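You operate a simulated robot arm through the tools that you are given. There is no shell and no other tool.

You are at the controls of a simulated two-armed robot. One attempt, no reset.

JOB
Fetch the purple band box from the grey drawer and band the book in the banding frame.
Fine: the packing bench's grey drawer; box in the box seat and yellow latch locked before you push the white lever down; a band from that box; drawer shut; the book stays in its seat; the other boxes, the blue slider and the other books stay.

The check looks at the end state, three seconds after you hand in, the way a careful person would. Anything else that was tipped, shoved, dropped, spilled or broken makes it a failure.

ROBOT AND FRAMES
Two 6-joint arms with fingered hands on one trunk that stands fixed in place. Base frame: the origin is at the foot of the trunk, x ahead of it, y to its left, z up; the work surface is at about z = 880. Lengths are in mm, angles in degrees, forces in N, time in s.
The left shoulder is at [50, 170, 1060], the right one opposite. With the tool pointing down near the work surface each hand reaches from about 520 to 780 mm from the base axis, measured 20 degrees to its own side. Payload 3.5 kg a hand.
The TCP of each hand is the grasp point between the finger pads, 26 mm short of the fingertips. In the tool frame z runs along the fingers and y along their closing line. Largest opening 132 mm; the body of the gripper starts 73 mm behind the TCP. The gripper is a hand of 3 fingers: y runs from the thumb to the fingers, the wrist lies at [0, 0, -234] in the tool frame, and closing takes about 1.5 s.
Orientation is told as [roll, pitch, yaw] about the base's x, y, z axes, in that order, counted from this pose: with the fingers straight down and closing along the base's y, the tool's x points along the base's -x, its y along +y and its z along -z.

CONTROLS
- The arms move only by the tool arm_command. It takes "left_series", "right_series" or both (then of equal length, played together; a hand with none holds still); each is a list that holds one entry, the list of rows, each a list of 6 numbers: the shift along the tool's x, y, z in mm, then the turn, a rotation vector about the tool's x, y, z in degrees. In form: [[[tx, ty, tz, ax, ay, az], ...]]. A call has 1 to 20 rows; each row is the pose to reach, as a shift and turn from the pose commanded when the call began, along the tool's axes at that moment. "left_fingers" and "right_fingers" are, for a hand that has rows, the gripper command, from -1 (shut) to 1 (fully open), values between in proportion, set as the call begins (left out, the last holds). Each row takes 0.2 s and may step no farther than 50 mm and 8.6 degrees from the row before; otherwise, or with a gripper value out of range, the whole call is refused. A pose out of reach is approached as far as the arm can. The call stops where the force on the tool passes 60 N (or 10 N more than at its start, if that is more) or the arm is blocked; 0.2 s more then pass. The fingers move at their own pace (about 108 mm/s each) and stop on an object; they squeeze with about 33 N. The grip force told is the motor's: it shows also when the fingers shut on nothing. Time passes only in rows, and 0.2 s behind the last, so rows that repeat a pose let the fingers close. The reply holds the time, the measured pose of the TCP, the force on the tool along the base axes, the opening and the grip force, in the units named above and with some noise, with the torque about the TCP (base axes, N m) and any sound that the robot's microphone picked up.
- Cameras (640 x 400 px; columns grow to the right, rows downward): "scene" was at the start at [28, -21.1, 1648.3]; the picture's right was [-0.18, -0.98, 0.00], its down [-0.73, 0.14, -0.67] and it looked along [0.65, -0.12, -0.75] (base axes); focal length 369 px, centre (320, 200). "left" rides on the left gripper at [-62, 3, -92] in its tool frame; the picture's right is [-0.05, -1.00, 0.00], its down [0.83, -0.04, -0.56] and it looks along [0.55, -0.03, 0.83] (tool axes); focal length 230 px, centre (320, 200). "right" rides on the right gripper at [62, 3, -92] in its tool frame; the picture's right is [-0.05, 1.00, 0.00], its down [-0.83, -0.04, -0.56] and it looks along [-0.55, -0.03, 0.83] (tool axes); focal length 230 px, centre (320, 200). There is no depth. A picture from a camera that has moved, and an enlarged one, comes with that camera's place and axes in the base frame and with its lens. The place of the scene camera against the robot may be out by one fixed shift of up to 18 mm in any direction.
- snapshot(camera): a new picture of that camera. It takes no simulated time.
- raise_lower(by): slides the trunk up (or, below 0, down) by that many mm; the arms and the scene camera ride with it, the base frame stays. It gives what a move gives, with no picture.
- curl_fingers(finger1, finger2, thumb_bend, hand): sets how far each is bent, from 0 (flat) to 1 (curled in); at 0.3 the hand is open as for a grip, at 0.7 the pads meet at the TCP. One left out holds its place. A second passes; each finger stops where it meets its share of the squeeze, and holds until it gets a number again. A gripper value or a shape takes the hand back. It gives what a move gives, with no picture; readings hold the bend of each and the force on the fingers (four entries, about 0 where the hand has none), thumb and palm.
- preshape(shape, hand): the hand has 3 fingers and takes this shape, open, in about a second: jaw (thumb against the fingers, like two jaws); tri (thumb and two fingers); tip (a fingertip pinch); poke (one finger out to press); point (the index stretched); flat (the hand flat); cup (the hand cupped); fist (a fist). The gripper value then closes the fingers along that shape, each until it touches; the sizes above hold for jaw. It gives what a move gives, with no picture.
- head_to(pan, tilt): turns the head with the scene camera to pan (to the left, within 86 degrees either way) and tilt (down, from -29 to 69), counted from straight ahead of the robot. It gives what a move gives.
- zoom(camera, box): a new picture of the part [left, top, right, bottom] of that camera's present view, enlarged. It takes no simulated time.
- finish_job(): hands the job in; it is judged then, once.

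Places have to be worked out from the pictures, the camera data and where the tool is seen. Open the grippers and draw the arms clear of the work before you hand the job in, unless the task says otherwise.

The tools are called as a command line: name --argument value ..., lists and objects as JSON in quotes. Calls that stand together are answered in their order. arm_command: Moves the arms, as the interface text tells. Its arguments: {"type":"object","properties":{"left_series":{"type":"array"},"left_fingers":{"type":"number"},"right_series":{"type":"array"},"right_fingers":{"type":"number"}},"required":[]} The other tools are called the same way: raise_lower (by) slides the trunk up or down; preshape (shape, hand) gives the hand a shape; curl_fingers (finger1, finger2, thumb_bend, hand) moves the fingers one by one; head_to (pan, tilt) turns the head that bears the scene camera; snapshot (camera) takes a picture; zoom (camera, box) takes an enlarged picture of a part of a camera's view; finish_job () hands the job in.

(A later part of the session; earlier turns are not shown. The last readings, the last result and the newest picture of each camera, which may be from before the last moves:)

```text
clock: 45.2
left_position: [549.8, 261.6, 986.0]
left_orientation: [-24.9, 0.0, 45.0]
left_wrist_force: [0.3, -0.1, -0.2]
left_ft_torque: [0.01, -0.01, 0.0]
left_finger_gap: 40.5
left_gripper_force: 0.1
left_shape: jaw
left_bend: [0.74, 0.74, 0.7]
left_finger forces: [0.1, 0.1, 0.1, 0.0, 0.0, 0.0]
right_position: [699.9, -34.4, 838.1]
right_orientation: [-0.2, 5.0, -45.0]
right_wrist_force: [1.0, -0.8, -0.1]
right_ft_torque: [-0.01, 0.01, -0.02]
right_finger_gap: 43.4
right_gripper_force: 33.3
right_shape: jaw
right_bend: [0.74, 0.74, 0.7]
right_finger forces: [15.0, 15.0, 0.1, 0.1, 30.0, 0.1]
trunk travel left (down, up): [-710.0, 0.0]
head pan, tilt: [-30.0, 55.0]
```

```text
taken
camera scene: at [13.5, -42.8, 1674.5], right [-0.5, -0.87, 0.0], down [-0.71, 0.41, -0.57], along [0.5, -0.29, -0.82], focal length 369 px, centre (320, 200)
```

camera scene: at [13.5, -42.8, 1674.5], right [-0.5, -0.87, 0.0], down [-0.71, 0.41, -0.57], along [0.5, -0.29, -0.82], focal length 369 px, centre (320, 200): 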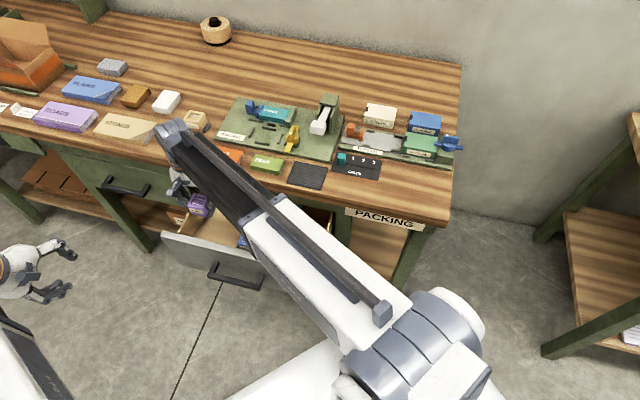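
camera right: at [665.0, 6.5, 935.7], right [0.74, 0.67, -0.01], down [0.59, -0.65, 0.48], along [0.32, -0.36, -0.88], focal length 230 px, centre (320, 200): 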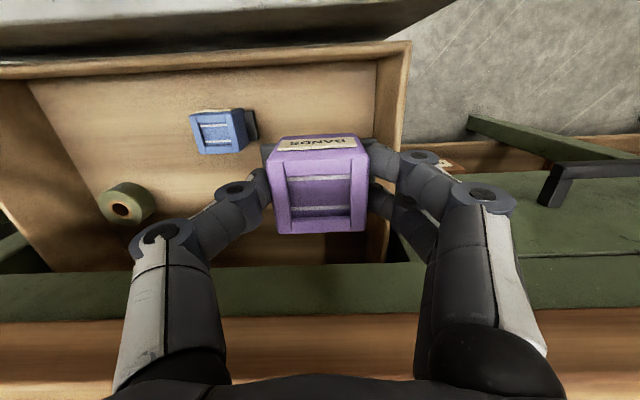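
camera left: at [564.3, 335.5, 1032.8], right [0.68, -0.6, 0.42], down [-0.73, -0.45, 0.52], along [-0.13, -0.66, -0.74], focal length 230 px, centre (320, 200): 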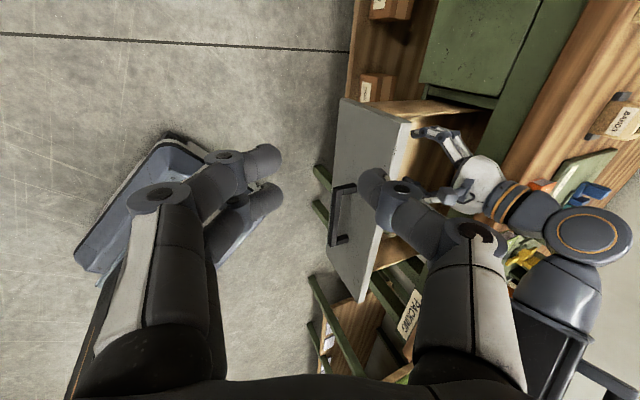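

The box is clear of the drawer and only the blue one is left inside. I carry it up and over to hover above the ribbed mat at about (591, −317).

arm_command --right_series '[[[10.6, -24, -29.6, 0, 0, 0], [21.2, -48, -59.2, 0, 0, 0], [31.8, -72, -88.8, 0, 0, 0], [42.5, -96, -118.4, 0, 0, 0], [53.1, -120, -148, 0, 0, 0], [26, -146.1, -150.4, 0, 0, 0], [-1.1, -172.2, -152.8, 0, 0, 0], [-28.2, -198.3, -155.2, 0, 0, 0], [-55.3, -224.4, -157.6, 0, 0, 0], [-82.4, -250.5, -160, 0, 0, 0], [-109.5, -276.6, -162.4, 0, 0, 0]]]'

snapshot --camera "right"

snapshot --camera "scene"

```text
clock: 47.6
left_position: [551.3, 261.2, 986.6]
left_orientation: [-25.0, 0.0, 45.0]
left_wrist_force: [0.5, -1.5, 0.1]
left_ft_torque: [0.01, -0.01, 0.0]
left_finger_gap: 40.4
left_gripper_force: 0.0
left_shape: jaw
left_bend: [0.74, 0.74, 0.7]
left_finger forces: [0.1, 0.0, 0.0, 0.0, 0.0, 0.0]
right_position: [592.3, -317.7, 990.9]
right_orientation: [-0.2, 5.1, -44.9]
right_wrist_force: [-0.4, 0.2, -0.5]
right_ft_torque: [-0.03, 0.0, 0.01]
right_finger_gap: 43.2
right_gripper_force: 33.4
right_shape: jaw
right_bend: [0.74, 0.74, 0.7]
right_finger forces: [15.0, 15.0, 0.0, 0.0, 30.0, 0.0]
trunk travel left (down, up): [-710.0, 0.0]
head pan, tilt: [-30.0, 55.0]
```

```text
taken
camera right: at [557.7, -277.1, 1088.0], right [0.74, 0.67, -0.01], down [0.59, -0.65, 0.48], along [0.32, -0.36, -0.88], focal length 230 px, centre (320, 200)
```

right: 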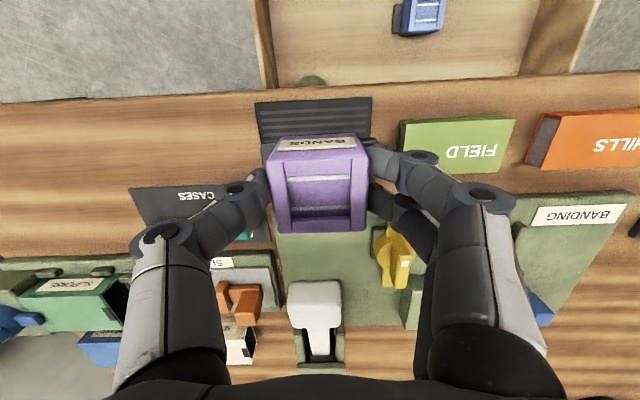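

```text
taken
camera scene: at [13.4, -43.3, 1674.5], right [-0.5, -0.87, 0.0], down [-0.71, 0.41, -0.57], along [0.5, -0.29, -0.82], focal length 369 px, centre (320, 200)
```

scene: 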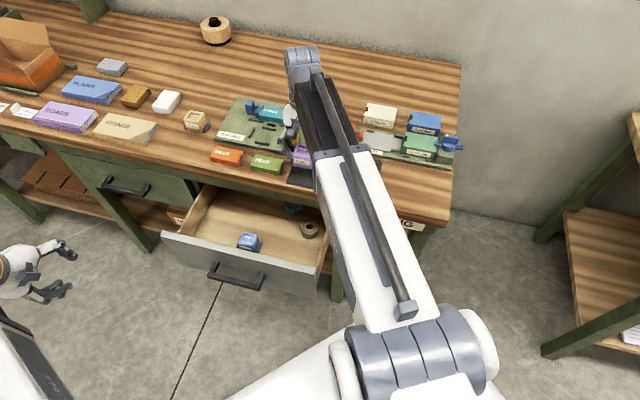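

The box hangs centred over the mat. I lower it most of the way, then approach in small steps.

arm_command --right_series '[[[-1.5, 0, 17, 0, 0, 0], [-3, 0, 34, 0, 0, 0], [-4.4, 0, 49.8, 0, 0, 0], [-4.7, 0, 53.8, 0, 0, 0]]]'

zoom --camera "scene" --box '[260, 120, 360, 200]'

```text
clock: 48.6
left_position: [550.3, 261.4, 987.0]
left_orientation: [-24.9, 0.0, 45.1]
left_wrist_force: [0.9, 0.6, 0.2]
left_ft_torque: [0.02, 0.0, -0.01]
left_finger_gap: 40.6
left_gripper_force: 0.1
left_shape: jaw
left_bend: [0.74, 0.74, 0.7]
left_finger forces: [0.0, 0.0, 0.0, 0.0, 0.1, 0.0]
right_position: [591.5, -318.1, 938.2]
right_orientation: [-0.2, 5.0, -45.0]
right_wrist_force: [-0.8, 0.2, -0.8]
right_ft_torque: [0.02, -0.01, -0.01]
right_finger_gap: 43.6
right_gripper_force: 33.0
right_shape: jaw
right_bend: [0.74, 0.74, 0.7]
right_finger forces: [15.0, 14.9, 0.0, 0.0, 30.1, 0.0]
trunk travel left (down, up): [-710.0, 0.0]
head pan, tilt: [-30.0, 55.0]
```

```text
5.00 times, centred on (310, 160) of scene
camera zoom: at [13.3, -42.9, 1674.5], right [-0.5, -0.87, 0.0], down [-0.71, 0.41, -0.57], along [0.5, -0.29, -0.82], focal length 1843 px, centre (370, 400)
```

zoom: 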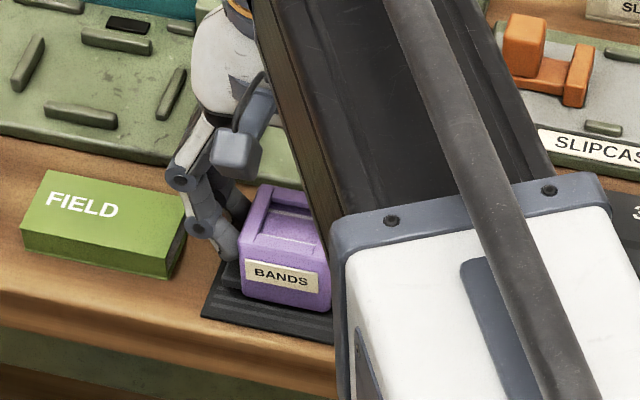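

The box is almost down. I lower 3 mm more and read the force.

arm_command --right_series '[[[-0.1, 0, 1.5, 0, 0, 0], [-0.3, 0, 3, 0, 0, 0]]]'

```text
clock: 49.2
left_position: [550.3, 261.5, 986.7]
left_orientation: [-25.0, 0.1, 45.0]
left_wrist_force: [-0.6, -0.5, -0.2]
left_ft_torque: [-0.02, 0.01, -0.02]
left_finger_gap: 40.7
left_gripper_force: 0.2
left_shape: jaw
left_bend: [0.74, 0.74, 0.7]
left_finger forces: [0.0, 0.0, 0.0, 0.1, 0.1, 0.0]
right_position: [591.8, -316.7, 934.3]
right_orientation: [-0.2, 5.0, -45.0]
right_wrist_force: [0.4, -0.5, -1.1]
right_ft_torque: [-0.02, 0.01, -0.03]
right_finger_gap: 43.3
right_gripper_force: 33.0
right_shape: jaw
right_bend: [0.74, 0.74, 0.7]
right_finger forces: [15.0, 15.0, 0.0, 0.0, 30.1, 0.0]
trunk travel left (down, up): [-710.0, 0.0]
head pan, tilt: [-30.0, 55.0]
```

No contact yet at z ≈ 934.5, so I continue in 1 mm steps.

arm_command --right_series '[[[-0.1, 0, 1, 0, 0, 0], [-0.2, 0, 2, 0, 0, 0], [-0.3, 0, 3, 0, 0, 0]]]'

```text
clock: 50.0
left_position: [548.9, 260.7, 986.8]
left_orientation: [-24.9, -0.1, 45.1]
left_wrist_force: [-0.2, 0.5, -0.9]
left_ft_torque: [-0.04, 0.0, -0.02]
left_finger_gap: 40.7
left_gripper_force: 0.1
left_shape: jaw
left_bend: [0.74, 0.74, 0.7]
left_finger forces: [0.0, 0.1, 0.1, 0.0, 0.0, 0.1]
right_position: [591.0, -316.5, 933.3]
right_orientation: [-0.1, 4.8, -44.9]
right_wrist_force: [0.4, -0.4, 14.1]
right_ft_torque: [-0.02, -0.03, -0.03]
right_finger_gap: 43.3
right_gripper_force: 33.1
right_shape: jaw
right_bend: [0.74, 0.74, 0.7]
right_finger forces: [16.6, 16.7, 0.1, 0.0, 33.4, 0.1]
trunk travel left (down, up): [-710.0, 0.0]
head pan, tilt: [-30.0, 55.0]
```

Contact at z ≈ 933 with 14 N, so the box stands on the mat. I open the fingers moderately and rise straight up.

arm_command --right_series '[[[0, 0, 0, 0, 0, 0], [0, 0, 0, 0, 0, 0], [0, 0, 0, 0, 0, 0], [0.5, 0, -6, 0, 0, 0], [2.6, 0, -30, 0, 0, 0], [6.1, 0, -69.7, 0, 0, 0]]]' --right_fingers 0.1

snapshot --camera "right"

zoom --camera "right" --box '[220, 60, 440, 220]'

```text
clock: 51.4
left_position: [550.3, 262.0, 986.1]
left_orientation: [-25.0, 0.1, 45.0]
left_wrist_force: [-0.1, -0.4, 0.1]
left_ft_torque: [0.02, 0.01, -0.02]
left_finger_gap: 40.7
left_gripper_force: 0.0
left_shape: jaw
left_bend: [0.74, 0.74, 0.7]
left_finger forces: [0.1, 0.0, 0.0, 0.0, 0.0, 0.0]
right_position: [592.6, -315.3, 1001.8]
right_orientation: [-0.2, 5.1, -45.0]
right_wrist_force: [1.0, -0.5, 0.1]
right_ft_torque: [-0.02, 0.0, 0.01]
right_finger_gap: 72.1
right_gripper_force: 0.1
right_shape: jaw
right_bend: [0.72, 0.72, 0.7]
right_finger forces: [0.0, 0.0, 0.0, 0.0, 0.1, 0.0]
trunk travel left (down, up): [-710.0, 0.0]
head pan, tilt: [-30.0, 55.0]
```

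```text
taken
camera right: at [557.5, -276.0, 1098.5], right [0.74, 0.67, -0.01], down [0.59, -0.65, 0.48], along [0.32, -0.36, -0.88], focal length 230 px, centre (320, 200)
```

right: 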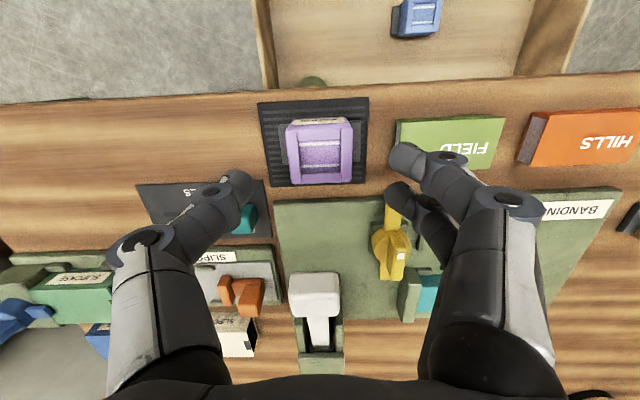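

```text
2.50 times, centred on (330, 140) of right
camera zoom: at [557.5, -276.0, 1098.5], right [0.74, 0.67, -0.01], down [0.59, -0.65, 0.48], along [0.32, -0.36, -0.88], focal length 575 px, centre (295, 350)
```

zoom: 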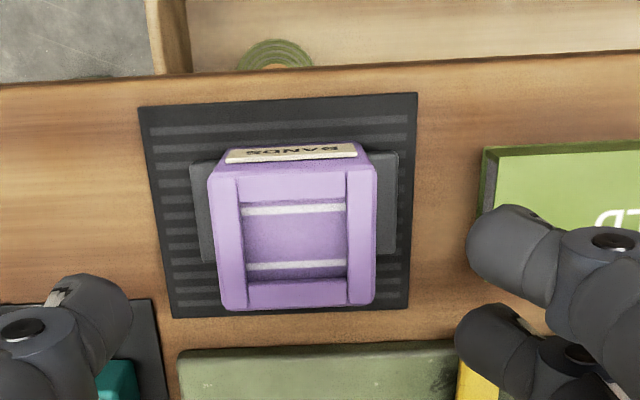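

The box stands upright on the mat, centred at (593, −316.5), top z ≈ 929. I tilt the hand to +12° for the seat and check alignment.

arm_command --right_series '[[[0, 0, 0, 0.1, -8.5, 0], [0, 0, 0, 0.2, -17, 0], [0, 0, 0, 0.2, -17, 0]]]'

snapshot --camera "right"

zoom --camera "right" --box '[220, 20, 440, 180]'

```text
clock: 52.2
left_position: [549.2, 260.3, 985.9]
left_orientation: [-24.9, 0.0, 45.1]
left_wrist_force: [-0.4, 0.0, 0.1]
left_ft_torque: [0.01, 0.04, 0.01]
left_finger_gap: 40.7
left_gripper_force: 0.1
left_shape: jaw
left_bend: [0.74, 0.74, 0.7]
left_finger forces: [0.1, 0.1, 0.0, 0.1, 0.0, 0.0]
right_position: [591.5, -317.1, 1002.1]
right_orientation: [-0.4, -12.0, -44.7]
right_wrist_force: [0.2, 0.5, -0.1]
right_ft_torque: [0.03, 0.01, -0.01]
right_finger_gap: 71.9
right_gripper_force: 0.0
right_shape: jaw
right_bend: [0.72, 0.72, 0.7]
right_finger forces: [0.1, 0.0, 0.1, 0.0, 0.1, 0.0]
trunk travel left (down, up): [-710.0, 0.0]
head pan, tilt: [-30.0, 55.0]
```

```text
taken
camera right: at [539.4, -257.5, 1078.6], right [0.74, 0.67, 0.0], down [0.47, -0.52, 0.72], along [0.48, -0.53, -0.7], focal length 230 px, centre (320, 200)
```

right: 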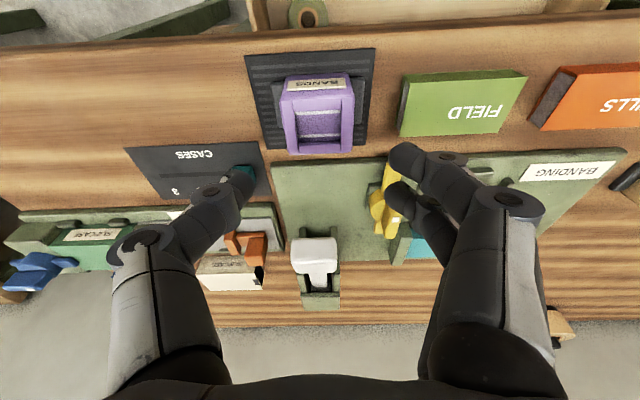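

```text
2.50 times, centred on (330, 100) of right
camera zoom: at [539.4, -257.5, 1078.6], right [0.74, 0.67, 0.0], down [0.47, -0.52, 0.72], along [0.48, -0.53, -0.7], focal length 575 px, centre (295, 450)
```

zoom: 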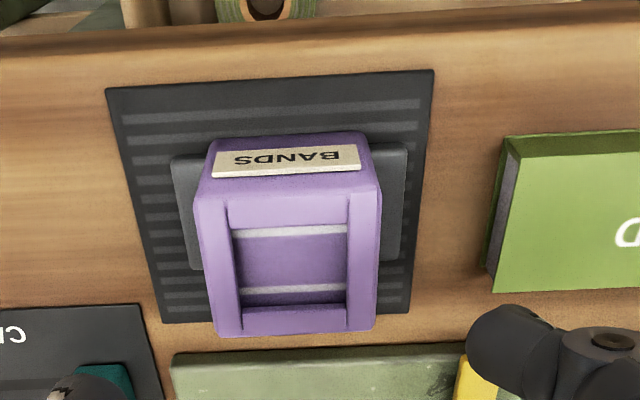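

Tilt is 12°, with a fraction of a degree of roll and yaw to correct. I descend onto the box with that small correction.

arm_command --right_series '[[[3.8, 0, 17.6, -0.2, 0, 0.15], [7.5, 0, 35.2, -0.4, 0, 0.3], [11.3, 0, 52.8, -0.4, 0, 0.3], [13.1, 0, 61.6, -0.4, 0, 0.3], [15, 0, 70.4, -0.4, 0, 0.3]]]'

snapshot --camera "right"

```text
clock: 53.4
left_position: [550.0, 260.8, 985.7]
left_orientation: [-25.0, 0.0, 45.0]
left_wrist_force: [-0.2, -0.1, 0.3]
left_ft_torque: [0.01, -0.01, 0.01]
left_finger_gap: 40.2
left_gripper_force: 0.0
left_shape: jaw
left_bend: [0.74, 0.74, 0.7]
left_finger forces: [0.0, 0.0, 0.1, 0.1, 0.1, 0.1]
right_position: [591.9, -315.2, 929.9]
right_orientation: [0.1, -12.0, -45.1]
right_wrist_force: [-0.4, 0.3, -0.6]
right_ft_torque: [0.0, -0.02, 0.0]
right_finger_gap: 71.8
right_gripper_force: 0.0
right_shape: jaw
right_bend: [0.72, 0.72, 0.7]
right_finger forces: [0.1, 0.0, 0.1, 0.0, 0.0, 0.0]
trunk travel left (down, up): [-710.0, 0.0]
head pan, tilt: [-30.0, 55.0]
```

```text
taken
camera right: at [538.9, -258.0, 1007.1], right [0.74, 0.67, 0.01], down [0.46, -0.53, 0.72], along [0.48, -0.53, -0.7], focal length 230 px, centre (320, 200)
```

right: 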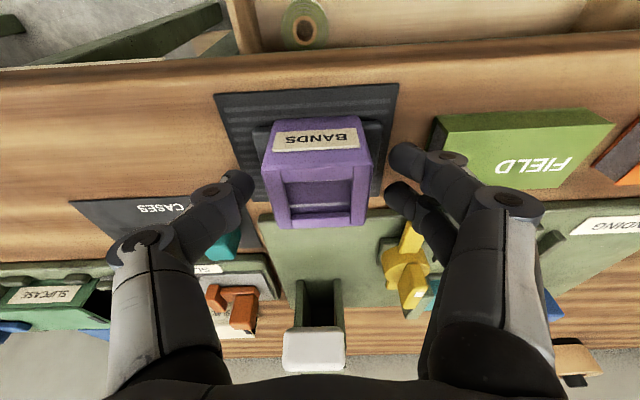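

No contact, and the box is between the fingers. I close the grip.

arm_command --right_series '[[[0, 0, 0, 0, 0, 0], [0, 0, 0, 0, 0, 0], [0, 0, 0, 0, 0, 0], [0, 0, 0, 0, 0, 0], [0, 0, 0, 0, 0, 0], [0, 0, 0, 0, 0, 0]]]' --right_fingers -1

zoom --camera "right" --box '[220, 80, 420, 240]'

```text
clock: 54.8
left_position: [550.9, 262.0, 986.4]
left_orientation: [-25.0, 0.0, 44.9]
left_wrist_force: [-0.3, 0.6, -0.1]
left_ft_torque: [0.01, 0.0, -0.01]
left_finger_gap: 40.6
left_gripper_force: 0.0
left_shape: jaw
left_bend: [0.74, 0.74, 0.7]
left_finger forces: [0.1, 0.0, 0.0, 0.1, 0.0, 0.0]
right_position: [592.1, -316.4, 929.5]
right_orientation: [0.2, -12.0, -45.1]
right_wrist_force: [-0.3, 0.4, 0.2]
right_ft_torque: [0.01, 0.02, -0.01]
right_finger_gap: 43.4
right_gripper_force: 32.8
right_shape: jaw
right_bend: [0.74, 0.74, 0.7]
right_finger forces: [15.1, 15.1, 0.0, 0.0, 30.0, 0.0]
trunk travel left (down, up): [-710.0, 0.0]
head pan, tilt: [-30.0, 55.0]
```

```text
2.50 times, centred on (320, 160) of right
camera zoom: at [538.8, -258.0, 1007.1], right [0.74, 0.67, 0.01], down [0.46, -0.53, 0.72], along [0.48, -0.53, -0.7], focal length 575 px, centre (320, 300)
```

zoom: 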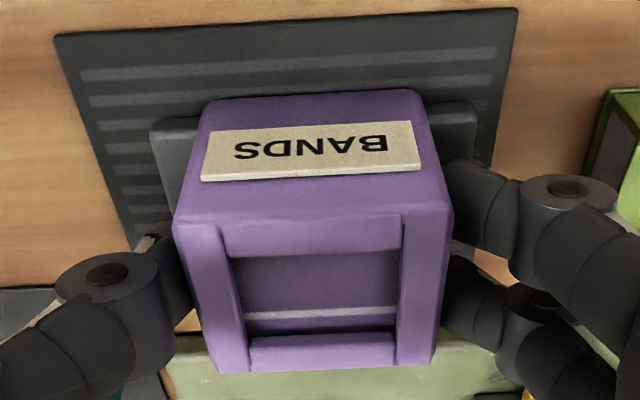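

The box is gripped (43.4 mm) at the final tilt. For an accurate placement I bring the left hand's camera round as a side viewer of the seat, well clear of the right hand, to pin down the seat's position and height.

arm_command --left_series '[[[7.9, -43, 12.5, 3.1, 0, 0], [15.7, -86, 25, 6.3, 0, 0], [23.6, -129, 37.4, 9.4, 0, 0], [31.5, -172, 49.9, 12.5, 0, 0], [39.3, -215, 62.4, 15.6, 0, 0], [47.2, -258, 74.9, 18.8, 0, 0], [55, -301, 87.3, 21.9, 0, 0], [62.9, -344, 99.8, 25, 0, 0]]]'

snapshot --camera "left"

snapshot --camera "scene"

```text
clock: 56.6
left_position: [756.8, -34.9, 1040.3]
left_orientation: [-50.0, -0.1, 45.0]
left_wrist_force: [-0.2, 0.0, 0.6]
left_ft_torque: [0.02, 0.03, 0.0]
left_finger_gap: 40.7
left_gripper_force: 0.2
left_shape: jaw
left_bend: [0.74, 0.74, 0.7]
left_finger forces: [0.0, 0.1, 0.1, 0.1, 0.0, 0.0]
right_position: [590.0, -316.3, 929.4]
right_orientation: [0.1, -11.8, -45.1]
right_wrist_force: [-0.3, 0.8, 0.2]
right_ft_torque: [0.02, -0.02, 0.01]
right_finger_gap: 43.5
right_gripper_force: 33.0
right_shape: jaw
right_bend: [0.74, 0.74, 0.7]
right_finger forces: [15.1, 15.0, 0.0, 0.0, 30.1, 0.0]
trunk travel left (down, up): [-710.0, 0.0]
head pan, tilt: [-30.0, 55.0]
```

```text
taken
camera left: at [749.8, 61.0, 1097.0], right [0.49, -0.42, 0.77], down [-0.87, -0.31, 0.39], along [0.07, -0.86, -0.51], focal length 230 px, centre (320, 200)
```

left: 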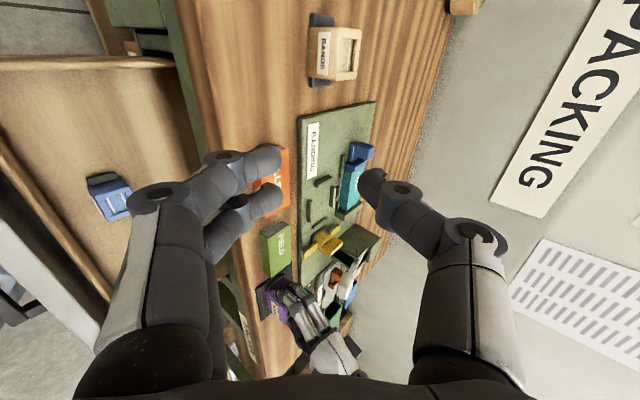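

```text
taken
camera scene: at [13.4, -43.2, 1674.5], right [-0.5, -0.87, 0.0], down [-0.71, 0.41, -0.57], along [0.5, -0.29, -0.82], focal length 369 px, centre (320, 200)
```

scene: 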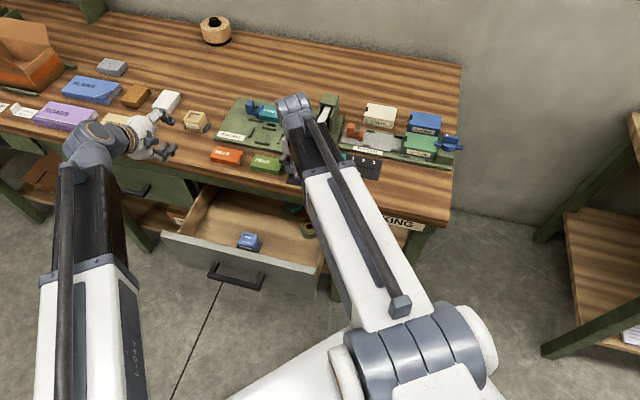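

The left camera has a good side view of the frame between its fingers. I zoom in on the seat and latch.

zoom --camera "left" --box '[280, 100, 400, 280]'

zoom --camera "left" --box '[290, 150, 370, 260]'

```text
2.22 times, centred on (340, 190) of left
camera zoom: at [749.8, 61.0, 1097.0], right [0.49, -0.42, 0.77], down [-0.87, -0.31, 0.39], along [0.07, -0.86, -0.51], focal length 511 px, centre (276, 222)
```

zoom: 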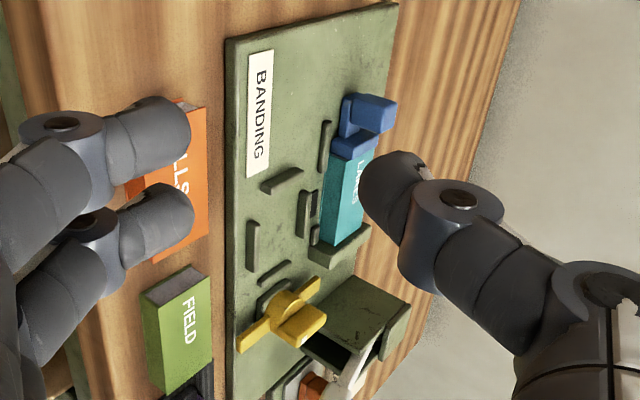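

```text
3.64 times, centred on (330, 205) of left
camera zoom: at [749.8, 61.0, 1097.0], right [0.49, -0.42, 0.77], down [-0.87, -0.31, 0.39], along [0.07, -0.86, -0.51], focal length 837 px, centre (284, 182)
```

zoom: 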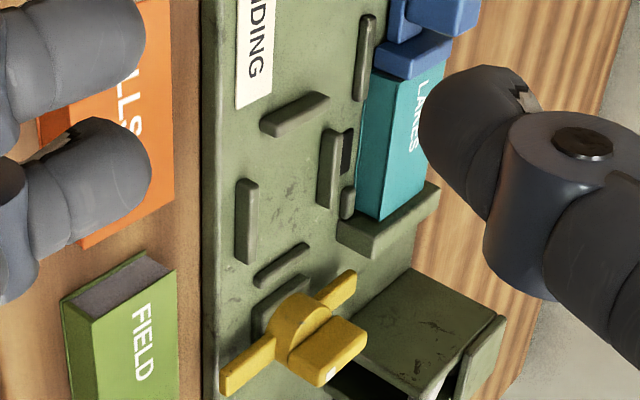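

I now see the latch clearly: a low cross-bar (one arm to the front, one to the rear), a disc, and a fin on top. Combining both cameras, the seat centre is at about u = −346, v = 748.5, rail top z ≈ 896. I lift the box and hover it about 25 mm over the seat to compare box and rails directly.

arm_command --right_series '[[[-8.3, 0, -39.1, 0, 0, 0], [-16.6, 0, -78.2, 0, 0, 0], [-39, 33.8, -70.9, 0, 0, 0], [-61.3, 67.7, -63.6, 0, 0, 0], [-83.7, 101.5, -56.3, 0, 0, 0], [-106, 135.3, -49, 0, 0, 0], [-108.8, 143.5, -31.8, 0, 0, 0], [-111.5, 151.6, -14.7, 0, 0, 0], [-111.5, 151.6, -14.7, 0, 0, 0]]]'

snapshot --camera "left"

zoom --camera "left" --box '[290, 150, 370, 260]'

snapshot --camera "right"

zoom --camera "right" --box '[220, 40, 420, 240]'

```text
clock: 58.6
left_position: [757.1, -35.3, 1040.4]
left_orientation: [-49.9, 0.0, 44.9]
left_wrist_force: [0.2, 0.3, 0.2]
left_ft_torque: [0.02, 0.03, -0.02]
left_finger_gap: 40.8
left_gripper_force: 0.1
left_shape: jaw
left_bend: [0.74, 0.74, 0.7]
left_finger forces: [0.0, 0.0, 0.1, 0.0, 0.0, 0.0]
right_position: [775.1, -284.1, 967.3]
right_orientation: [0.1, -12.0, -45.1]
right_wrist_force: [0.6, 0.1, -0.7]
right_ft_torque: [0.01, -0.03, 0.01]
right_finger_gap: 43.4
right_gripper_force: 32.8
right_shape: jaw
right_bend: [0.74, 0.74, 0.7]
right_finger forces: [15.1, 15.1, 0.0, 0.0, 30.2, 0.0]
trunk travel left (down, up): [-710.0, 0.0]
head pan, tilt: [-30.0, 55.0]
```

```text
taken
camera left: at [749.2, 61.7, 1097.0], right [0.49, -0.42, 0.76], down [-0.87, -0.31, 0.39], along [0.07, -0.86, -0.51], focal length 230 px, centre (320, 200)
```

left: 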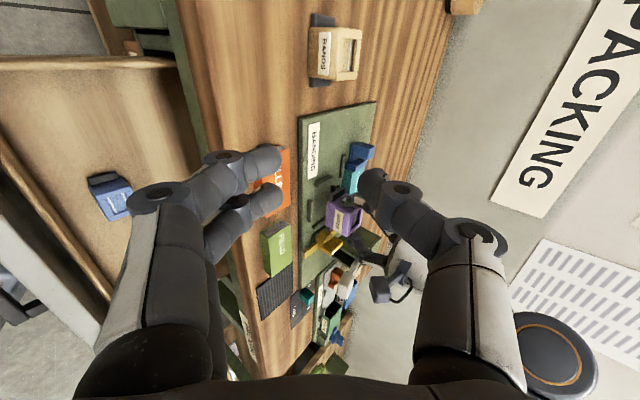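

```text
3.64 times, centred on (330, 205) of left
camera zoom: at [749.2, 61.7, 1097.0], right [0.49, -0.42, 0.76], down [-0.87, -0.31, 0.39], along [0.07, -0.86, -0.51], focal length 837 px, centre (284, 182)
```

zoom: 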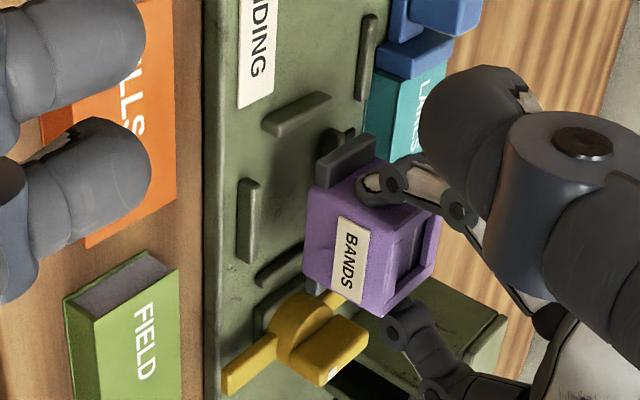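

```text
taken
camera right: at [721.5, -226.1, 1044.2], right [0.74, 0.67, 0.01], down [0.46, -0.52, 0.72], along [0.48, -0.53, -0.7], focal length 230 px, centre (320, 200)
```

right: 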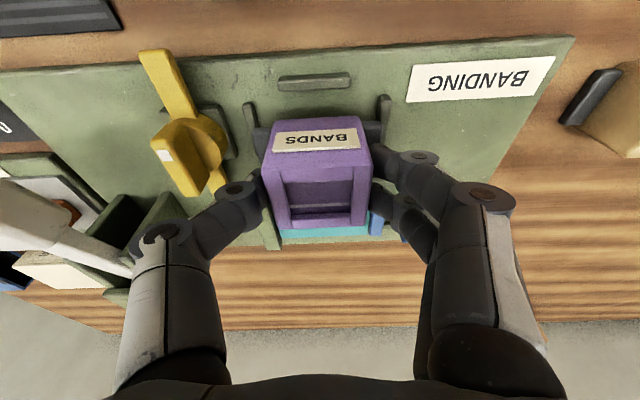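

```text
2.00 times, centred on (320, 140) of right
camera zoom: at [721.5, -226.1, 1044.2], right [0.74, 0.67, 0.01], down [0.46, -0.52, 0.72], along [0.48, -0.53, -0.7], focal length 460 px, centre (320, 320)
```

zoom: 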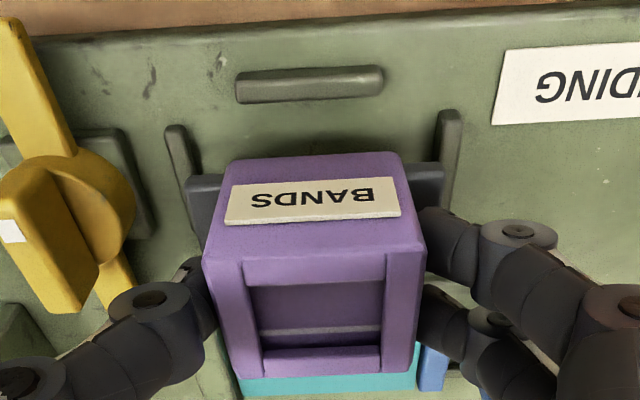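

Both views agree: the lug centre is at u ≈ −347 against a rail-gap centre of −346.4, and the box front is about 4.7 mm behind the front rail, with about 3.6 mm left at the back. It's well aligned, so I lower it straight down most of the way.

arm_command --right_series '[[[2.1, 0, 9.8, 0, 0, 0], [4.2, 0, 19.6, 0, 0, 0], [5.2, 0, 24.5, 0, 0, 0]]]'

zoom --camera "left" --box '[290, 150, 370, 260]'

zoom --camera "right" --box '[220, 40, 420, 240]'

```text
clock: 59.4
left_position: [756.9, -35.4, 1040.3]
left_orientation: [-50.0, -0.1, 45.0]
left_wrist_force: [0.4, 0.4, -1.2]
left_ft_torque: [0.01, 0.01, 0.02]
left_finger_gap: 40.8
left_gripper_force: 0.0
left_shape: jaw
left_bend: [0.74, 0.74, 0.7]
left_finger forces: [0.0, 0.1, 0.0, 0.0, 0.1, 0.0]
right_position: [774.1, -284.9, 942.3]
right_orientation: [0.1, -11.8, -45.1]
right_wrist_force: [-0.5, -0.1, -0.6]
right_ft_torque: [0.01, -0.03, 0.01]
right_finger_gap: 43.5
right_gripper_force: 33.6
right_shape: jaw
right_bend: [0.74, 0.74, 0.7]
right_finger forces: [15.0, 15.2, 0.0, 0.0, 30.1, 0.0]
trunk travel left (down, up): [-710.0, 0.0]
head pan, tilt: [-30.0, 55.0]
```

```text
3.64 times, centred on (330, 205) of left
camera zoom: at [749.4, 61.7, 1096.9], right [0.49, -0.42, 0.76], down [-0.87, -0.31, 0.39], along [0.07, -0.86, -0.51], focal length 837 px, centre (284, 182)
```

zoom: 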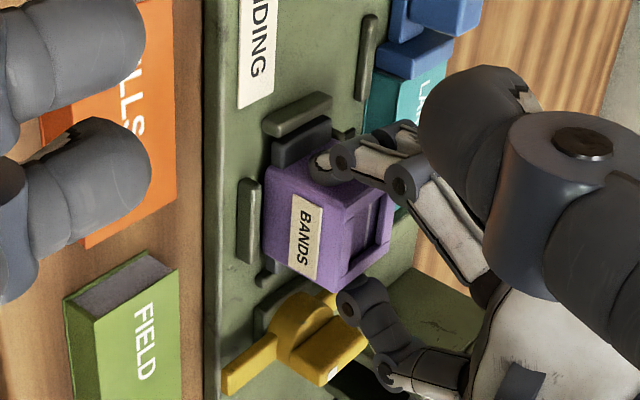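

```text
2.00 times, centred on (320, 140) of right
camera zoom: at [720.8, -226.0, 1019.5], right [0.74, 0.67, 0.01], down [0.46, -0.53, 0.71], along [0.48, -0.53, -0.7], focal length 460 px, centre (320, 320)
```

zoom: 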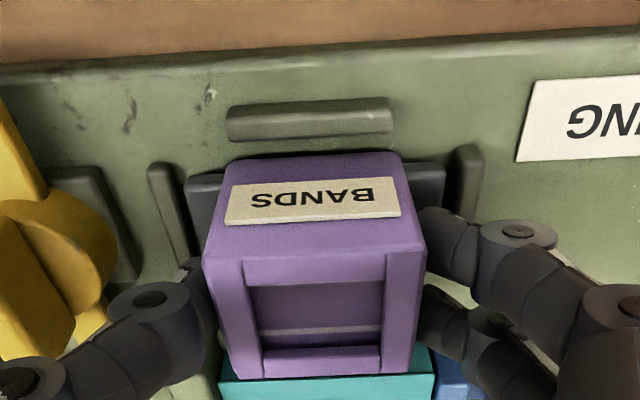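

Everything lines up (lugs and rail gap both centred at u = −346.3). I lower in small steps while watching the force.

arm_command --right_series '[[[0.4, 0, 2, 0, 0, 0], [0.8, 0, 4, 0, 0, 0]]]'

```text
clock: 60.0
left_position: [757.6, -34.2, 1041.5]
left_orientation: [-50.0, 0.0, 44.9]
left_wrist_force: [-0.4, -0.5, 0.1]
left_ft_torque: [-0.01, -0.04, -0.02]
left_finger_gap: 40.4
left_gripper_force: 0.1
left_shape: jaw
left_bend: [0.74, 0.74, 0.7]
left_finger forces: [0.0, 0.0, 0.1, 0.0, 0.1, 0.1]
right_position: [773.2, -285.2, 939.0]
right_orientation: [0.1, -12.0, -45.2]
right_wrist_force: [0.4, -0.8, -1.3]
right_ft_torque: [-0.02, 0.01, -0.04]
right_finger_gap: 43.4
right_gripper_force: 33.1
right_shape: jaw
right_bend: [0.74, 0.74, 0.7]
right_finger forces: [15.2, 15.2, 0.0, 0.1, 30.1, 0.1]
trunk travel left (down, up): [-710.0, 0.0]
head pan, tilt: [-30.0, 55.0]
```

Still free at z ≈ 939, so I continue down in 1.5 mm steps.

arm_command --right_series '[[[0.3, 0, 1.5, 0, 0, 0], [0.6, 0, 3, 0, 0, 0]]]'

```text
clock: 60.6
left_position: [756.6, -34.6, 1041.0]
left_orientation: [-49.9, 0.1, 45.1]
left_wrist_force: [-0.4, -0.9, -0.4]
left_ft_torque: [-0.02, 0.02, 0.0]
left_finger_gap: 40.6
left_gripper_force: 0.1
left_shape: jaw
left_bend: [0.74, 0.74, 0.7]
left_finger forces: [0.0, 0.0, 0.0, 0.1, 0.0, 0.0]
right_position: [772.7, -285.9, 937.7]
right_orientation: [0.1, -12.2, -45.1]
right_wrist_force: [0.5, -0.4, 10.2]
right_ft_torque: [-0.02, -0.03, 0.01]
right_finger_gap: 43.2
right_gripper_force: 32.6
right_shape: jaw
right_bend: [0.74, 0.74, 0.7]
right_finger forces: [16.3, 16.1, 0.0, 0.0, 32.2, 0.1]
trunk travel left (down, up): [-710.0, 0.0]
head pan, tilt: [-30.0, 55.0]
```

Contact, about 10 N at z ≈ 937. I check from both cameras that it is down inside the rails and not resting on one.

zoom --camera "left" --box '[300, 160, 360, 235]'

zoom --camera "right" --box '[240, 60, 400, 180]'

```text
5.33 times, centred on (330, 198) of left
camera zoom: at [748.6, 62.0, 1097.7], right [0.49, -0.42, 0.77], down [-0.87, -0.31, 0.39], along [0.07, -0.86, -0.51], focal length 1227 px, centre (267, 213)
```

zoom: 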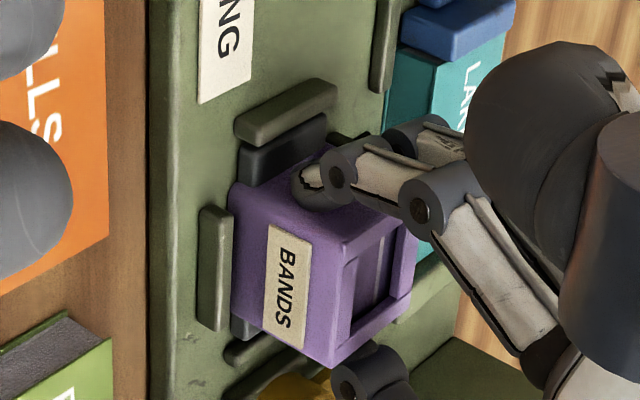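

```text
3.33 times, centred on (320, 120) of right
camera zoom: at [720.2, -226.3, 1014.5], right [0.74, 0.67, 0.01], down [0.46, -0.52, 0.72], along [0.49, -0.53, -0.7], focal length 767 px, centre (320, 467)
```

zoom: 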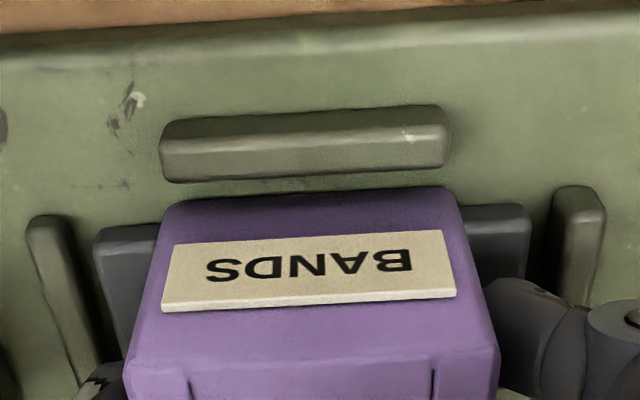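

The box sits inside all four rails with clear gaps. I open the fingers only slightly (to stay clear of the latch) and withdraw straight up.

arm_command --right_series '[[[0, 0, 0, 0, 0, 0], [0, 0, 0, 0, 0, 0], [0, 0, 0, 0, 0, 0], [-1, 0, -4.9, 0, 0, 0], [-4.2, 0, -19.6, 0, 0, 0], [-10.4, 0, -48.9, 0, 0, 0]]]' --right_fingers -0.1

zoom --camera "left" --box '[290, 150, 370, 260]'

zoom --camera "right" --box '[140, 20, 420, 220]'

```text
clock: 62.0
left_position: [756.9, -34.2, 1040.0]
left_orientation: [-50.0, 0.0, 45.0]
left_wrist_force: [0.7, 0.2, 0.2]
left_ft_torque: [-0.01, 0.02, 0.01]
left_finger_gap: 40.6
left_gripper_force: 0.1
left_shape: jaw
left_bend: [0.74, 0.74, 0.7]
left_finger forces: [0.0, 0.0, 0.0, 0.0, 0.0, 0.1]
right_position: [773.5, -284.9, 984.9]
right_orientation: [0.1, -12.0, -45.1]
right_wrist_force: [0.5, 0.7, -0.1]
right_ft_torque: [0.04, 0.01, -0.01]
right_finger_gap: 58.9
right_gripper_force: 0.0
right_shape: jaw
right_bend: [0.73, 0.73, 0.7]
right_finger forces: [0.0, 0.0, 0.0, 0.0, 0.1, 0.1]
trunk travel left (down, up): [-710.0, 0.0]
head pan, tilt: [-30.0, 55.0]
```

```text
3.64 times, centred on (330, 205) of left
camera zoom: at [749.1, 61.8, 1097.0], right [0.49, -0.42, 0.76], down [-0.87, -0.31, 0.39], along [0.07, -0.86, -0.51], focal length 837 px, centre (284, 182)
```

zoom: 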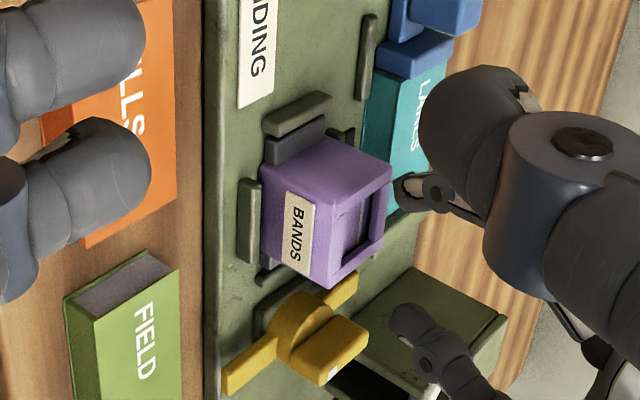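

```text
2.00 times, centred on (280, 120) of right
camera zoom: at [720.7, -225.9, 1062.9], right [0.74, 0.67, 0.01], down [0.46, -0.52, 0.71], along [0.48, -0.53, -0.7], focal length 460 px, centre (400, 360)
```

zoom: 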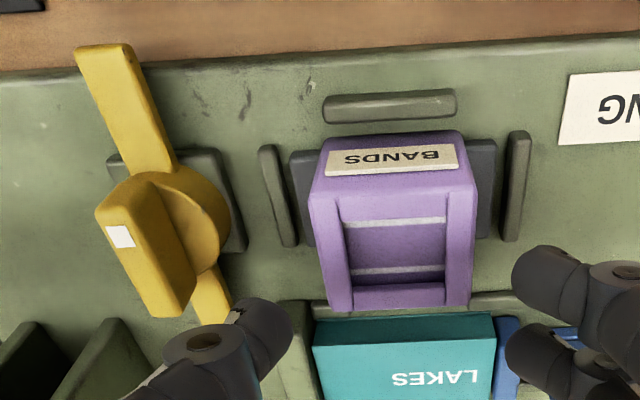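

The purple box sits squarely in the seat. The latch bar is symmetric (±50 mm about u ≈ −264, v ≈ 748), and the fin on top has its top at z ≈ 939. I bring the right hand, vertical and narrowed, above the fin.

arm_command --right_series '[[[-2.6, -20, -12.2, 0, 0, 0], [-5.2, -41, -24.5, 0, 0, 0], [-5.2, -81.5, -24.5, 0, 0, 0], [-5.2, -81.5, -24.5, 0, 6, 0], [-5.2, -81.5, -24.5, 0, 12, 0], [-5.2, -81.5, -24.5, 0, 12, 0]]]' --right_fingers -0.45

snapshot --camera "right"

zoom --camera "right" --box '[220, 80, 420, 240]'

zoom --camera "left" --box '[290, 160, 390, 290]'

```text
clock: 63.4
left_position: [756.8, -34.5, 1041.0]
left_orientation: [-49.9, 0.1, 45.0]
left_wrist_force: [-0.5, 0.6, 0.1]
left_ft_torque: [0.01, -0.02, 0.03]
left_finger_gap: 40.7
left_gripper_force: 0.1
left_shape: jaw
left_bend: [0.74, 0.74, 0.7]
left_finger forces: [0.1, 0.0, 0.1, 0.1, 0.1, 0.0]
right_position: [715.6, -342.3, 1011.2]
right_orientation: [0.1, 0.1, -45.1]
right_wrist_force: [0.0, 0.9, 0.6]
right_ft_torque: [0.02, -0.04, -0.02]
right_finger_gap: 36.7
right_gripper_force: 0.1
right_shape: jaw
right_bend: [0.73, 0.73, 0.7]
right_finger forces: [0.0, 0.0, 0.1, 0.0, 0.0, 0.1]
trunk travel left (down, up): [-710.0, 0.0]
head pan, tilt: [-30.0, 55.0]
```

```text
taken
camera right: at [675.7, -296.7, 1102.2], right [0.74, 0.67, 0.0], down [0.56, -0.62, 0.55], along [0.37, -0.41, -0.83], focal length 230 px, centre (320, 200)
```

right: 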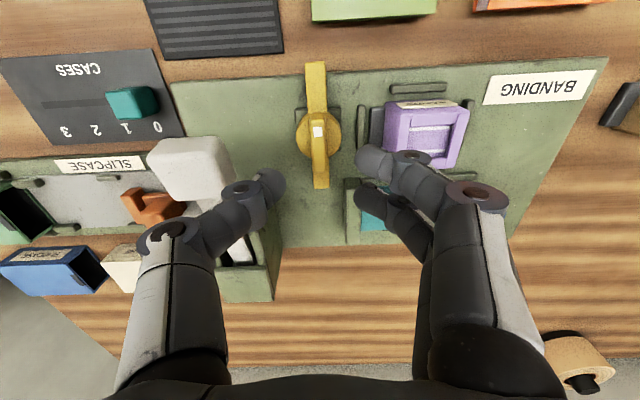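

```text
2.50 times, centred on (320, 160) of right
camera zoom: at [675.7, -296.7, 1102.2], right [0.74, 0.67, 0.0], down [0.56, -0.62, 0.55], along [0.37, -0.41, -0.83], focal length 575 px, centre (320, 300)
```

zoom: 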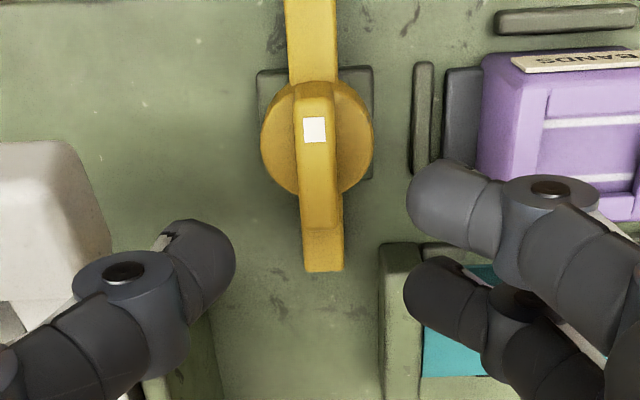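

```text
3.08 times, centred on (340, 225) of left
camera zoom: at [749.2, 61.7, 1097.0], right [0.49, -0.42, 0.76], down [-0.87, -0.31, 0.39], along [0.07, -0.86, -0.51], focal length 708 px, centre (258, 123)
```

zoom: 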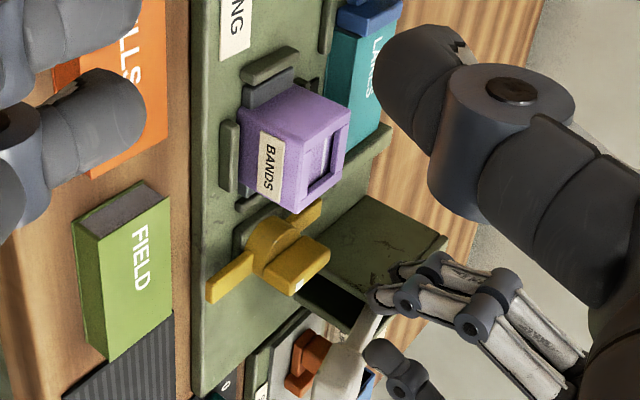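

The fin is centred under the TCP (u = −264, v = 747.5) and runs front-to-back between the fingers. I lower until the fingertips are just above the disc.

arm_command --right_series '[[[0.3, 0, 20, 0, 0, 0], [0.6, 0, 40, 0, 0, 0], [0.6, 0, 52, 0, 0, 0], [0.6, 0, 62, 0, 0, 0]]]'

zoom --camera "right" --box '[220, 80, 420, 240]'

zoom --camera "left" --box '[290, 160, 390, 290]'

```text
clock: 64.4
left_position: [756.2, -33.5, 1040.5]
left_orientation: [-50.0, 0.0, 45.0]
left_wrist_force: [-0.1, 0.3, -0.8]
left_ft_torque: [0.02, 0.0, 0.0]
left_finger_gap: 40.5
left_gripper_force: 0.0
left_shape: jaw
left_bend: [0.74, 0.74, 0.7]
left_finger forces: [0.1, 0.0, 0.0, 0.0, 0.0, 0.1]
right_position: [715.8, -342.3, 948.2]
right_orientation: [0.1, -0.1, -45.1]
right_wrist_force: [1.1, 0.2, 1.2]
right_ft_torque: [-0.08, 0.08, -0.04]
right_finger_gap: 36.2
right_gripper_force: 0.1
right_shape: jaw
right_bend: [0.73, 0.73, 0.7]
right_finger forces: [0.0, 0.1, 0.0, 0.0, 1.8, 0.1]
trunk travel left (down, up): [-710.0, 0.0]
head pan, tilt: [-30.0, 55.0]
```

```text
2.50 times, centred on (320, 160) of right
camera zoom: at [675.1, -295.9, 1040.5], right [0.74, 0.67, 0.0], down [0.56, -0.62, 0.55], along [0.37, -0.41, -0.83], focal length 575 px, centre (320, 300)
```

zoom: 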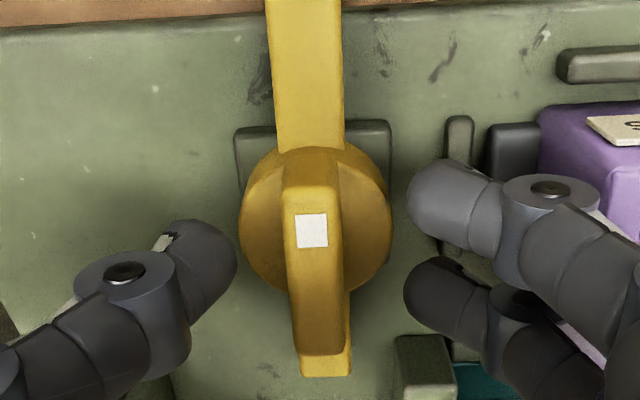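

```text
3.08 times, centred on (340, 225) of left
camera zoom: at [749.3, 61.9, 1097.0], right [0.49, -0.42, 0.76], down [-0.87, -0.31, 0.39], along [0.07, -0.86, -0.51], focal length 708 px, centre (258, 123)
```

zoom: 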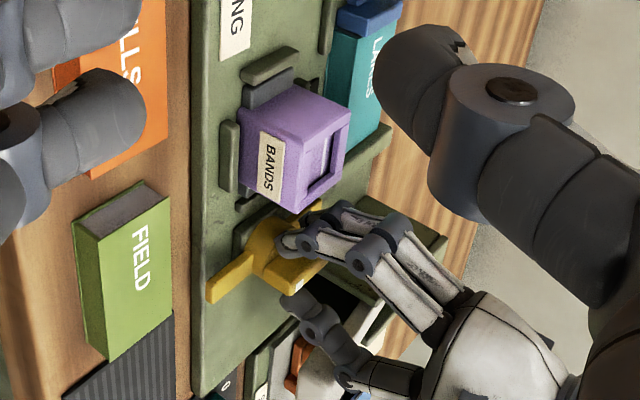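

There's a faint 1.8 N on the thumb, so it may be brushing the white lever's knob. I check before doing anything else.

snapshot --camera "right"

zoom --camera "left" --box '[310, 220, 390, 320]'

zoom --camera "scene" --box '[240, 80, 400, 180]'

```text
taken
camera right: at [675.1, -295.9, 1040.5], right [0.74, 0.67, 0.0], down [0.56, -0.62, 0.55], along [0.37, -0.41, -0.83], focal length 230 px, centre (320, 200)
```

right: 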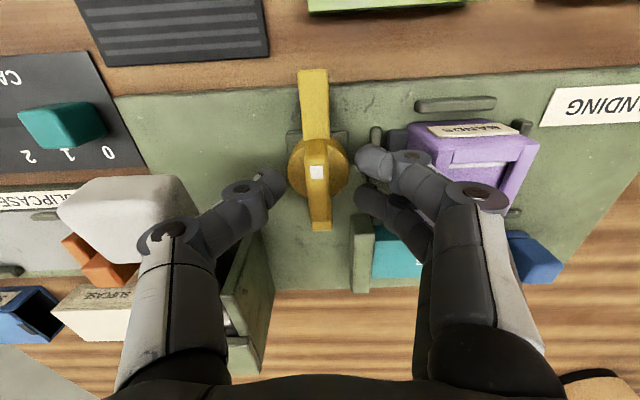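

```text
4.00 times, centred on (350, 270) of left
camera zoom: at [749.3, 61.9, 1097.0], right [0.49, -0.42, 0.76], down [-0.87, -0.31, 0.39], along [0.07, -0.86, -0.51], focal length 920 px, centre (200, -80)
```

zoom: 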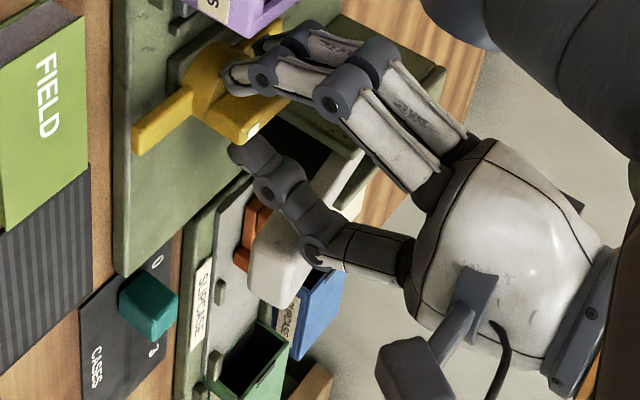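

```text
4.00 times, centred on (320, 130) of scene
camera zoom: at [13.3, -42.7, 1674.6], right [-0.5, -0.87, 0.0], down [-0.71, 0.41, -0.57], along [0.5, -0.29, -0.82], focal length 1475 px, centre (320, 480)
```

zoom: 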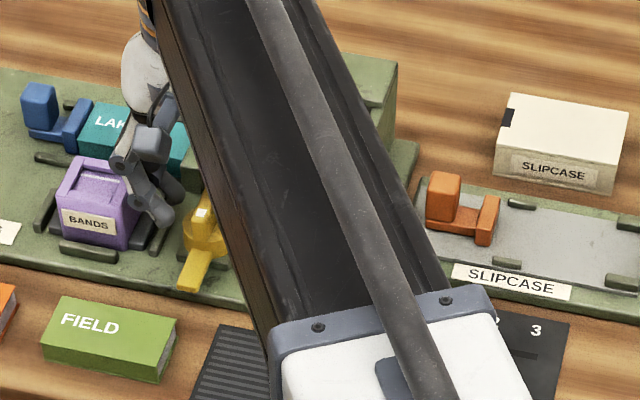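

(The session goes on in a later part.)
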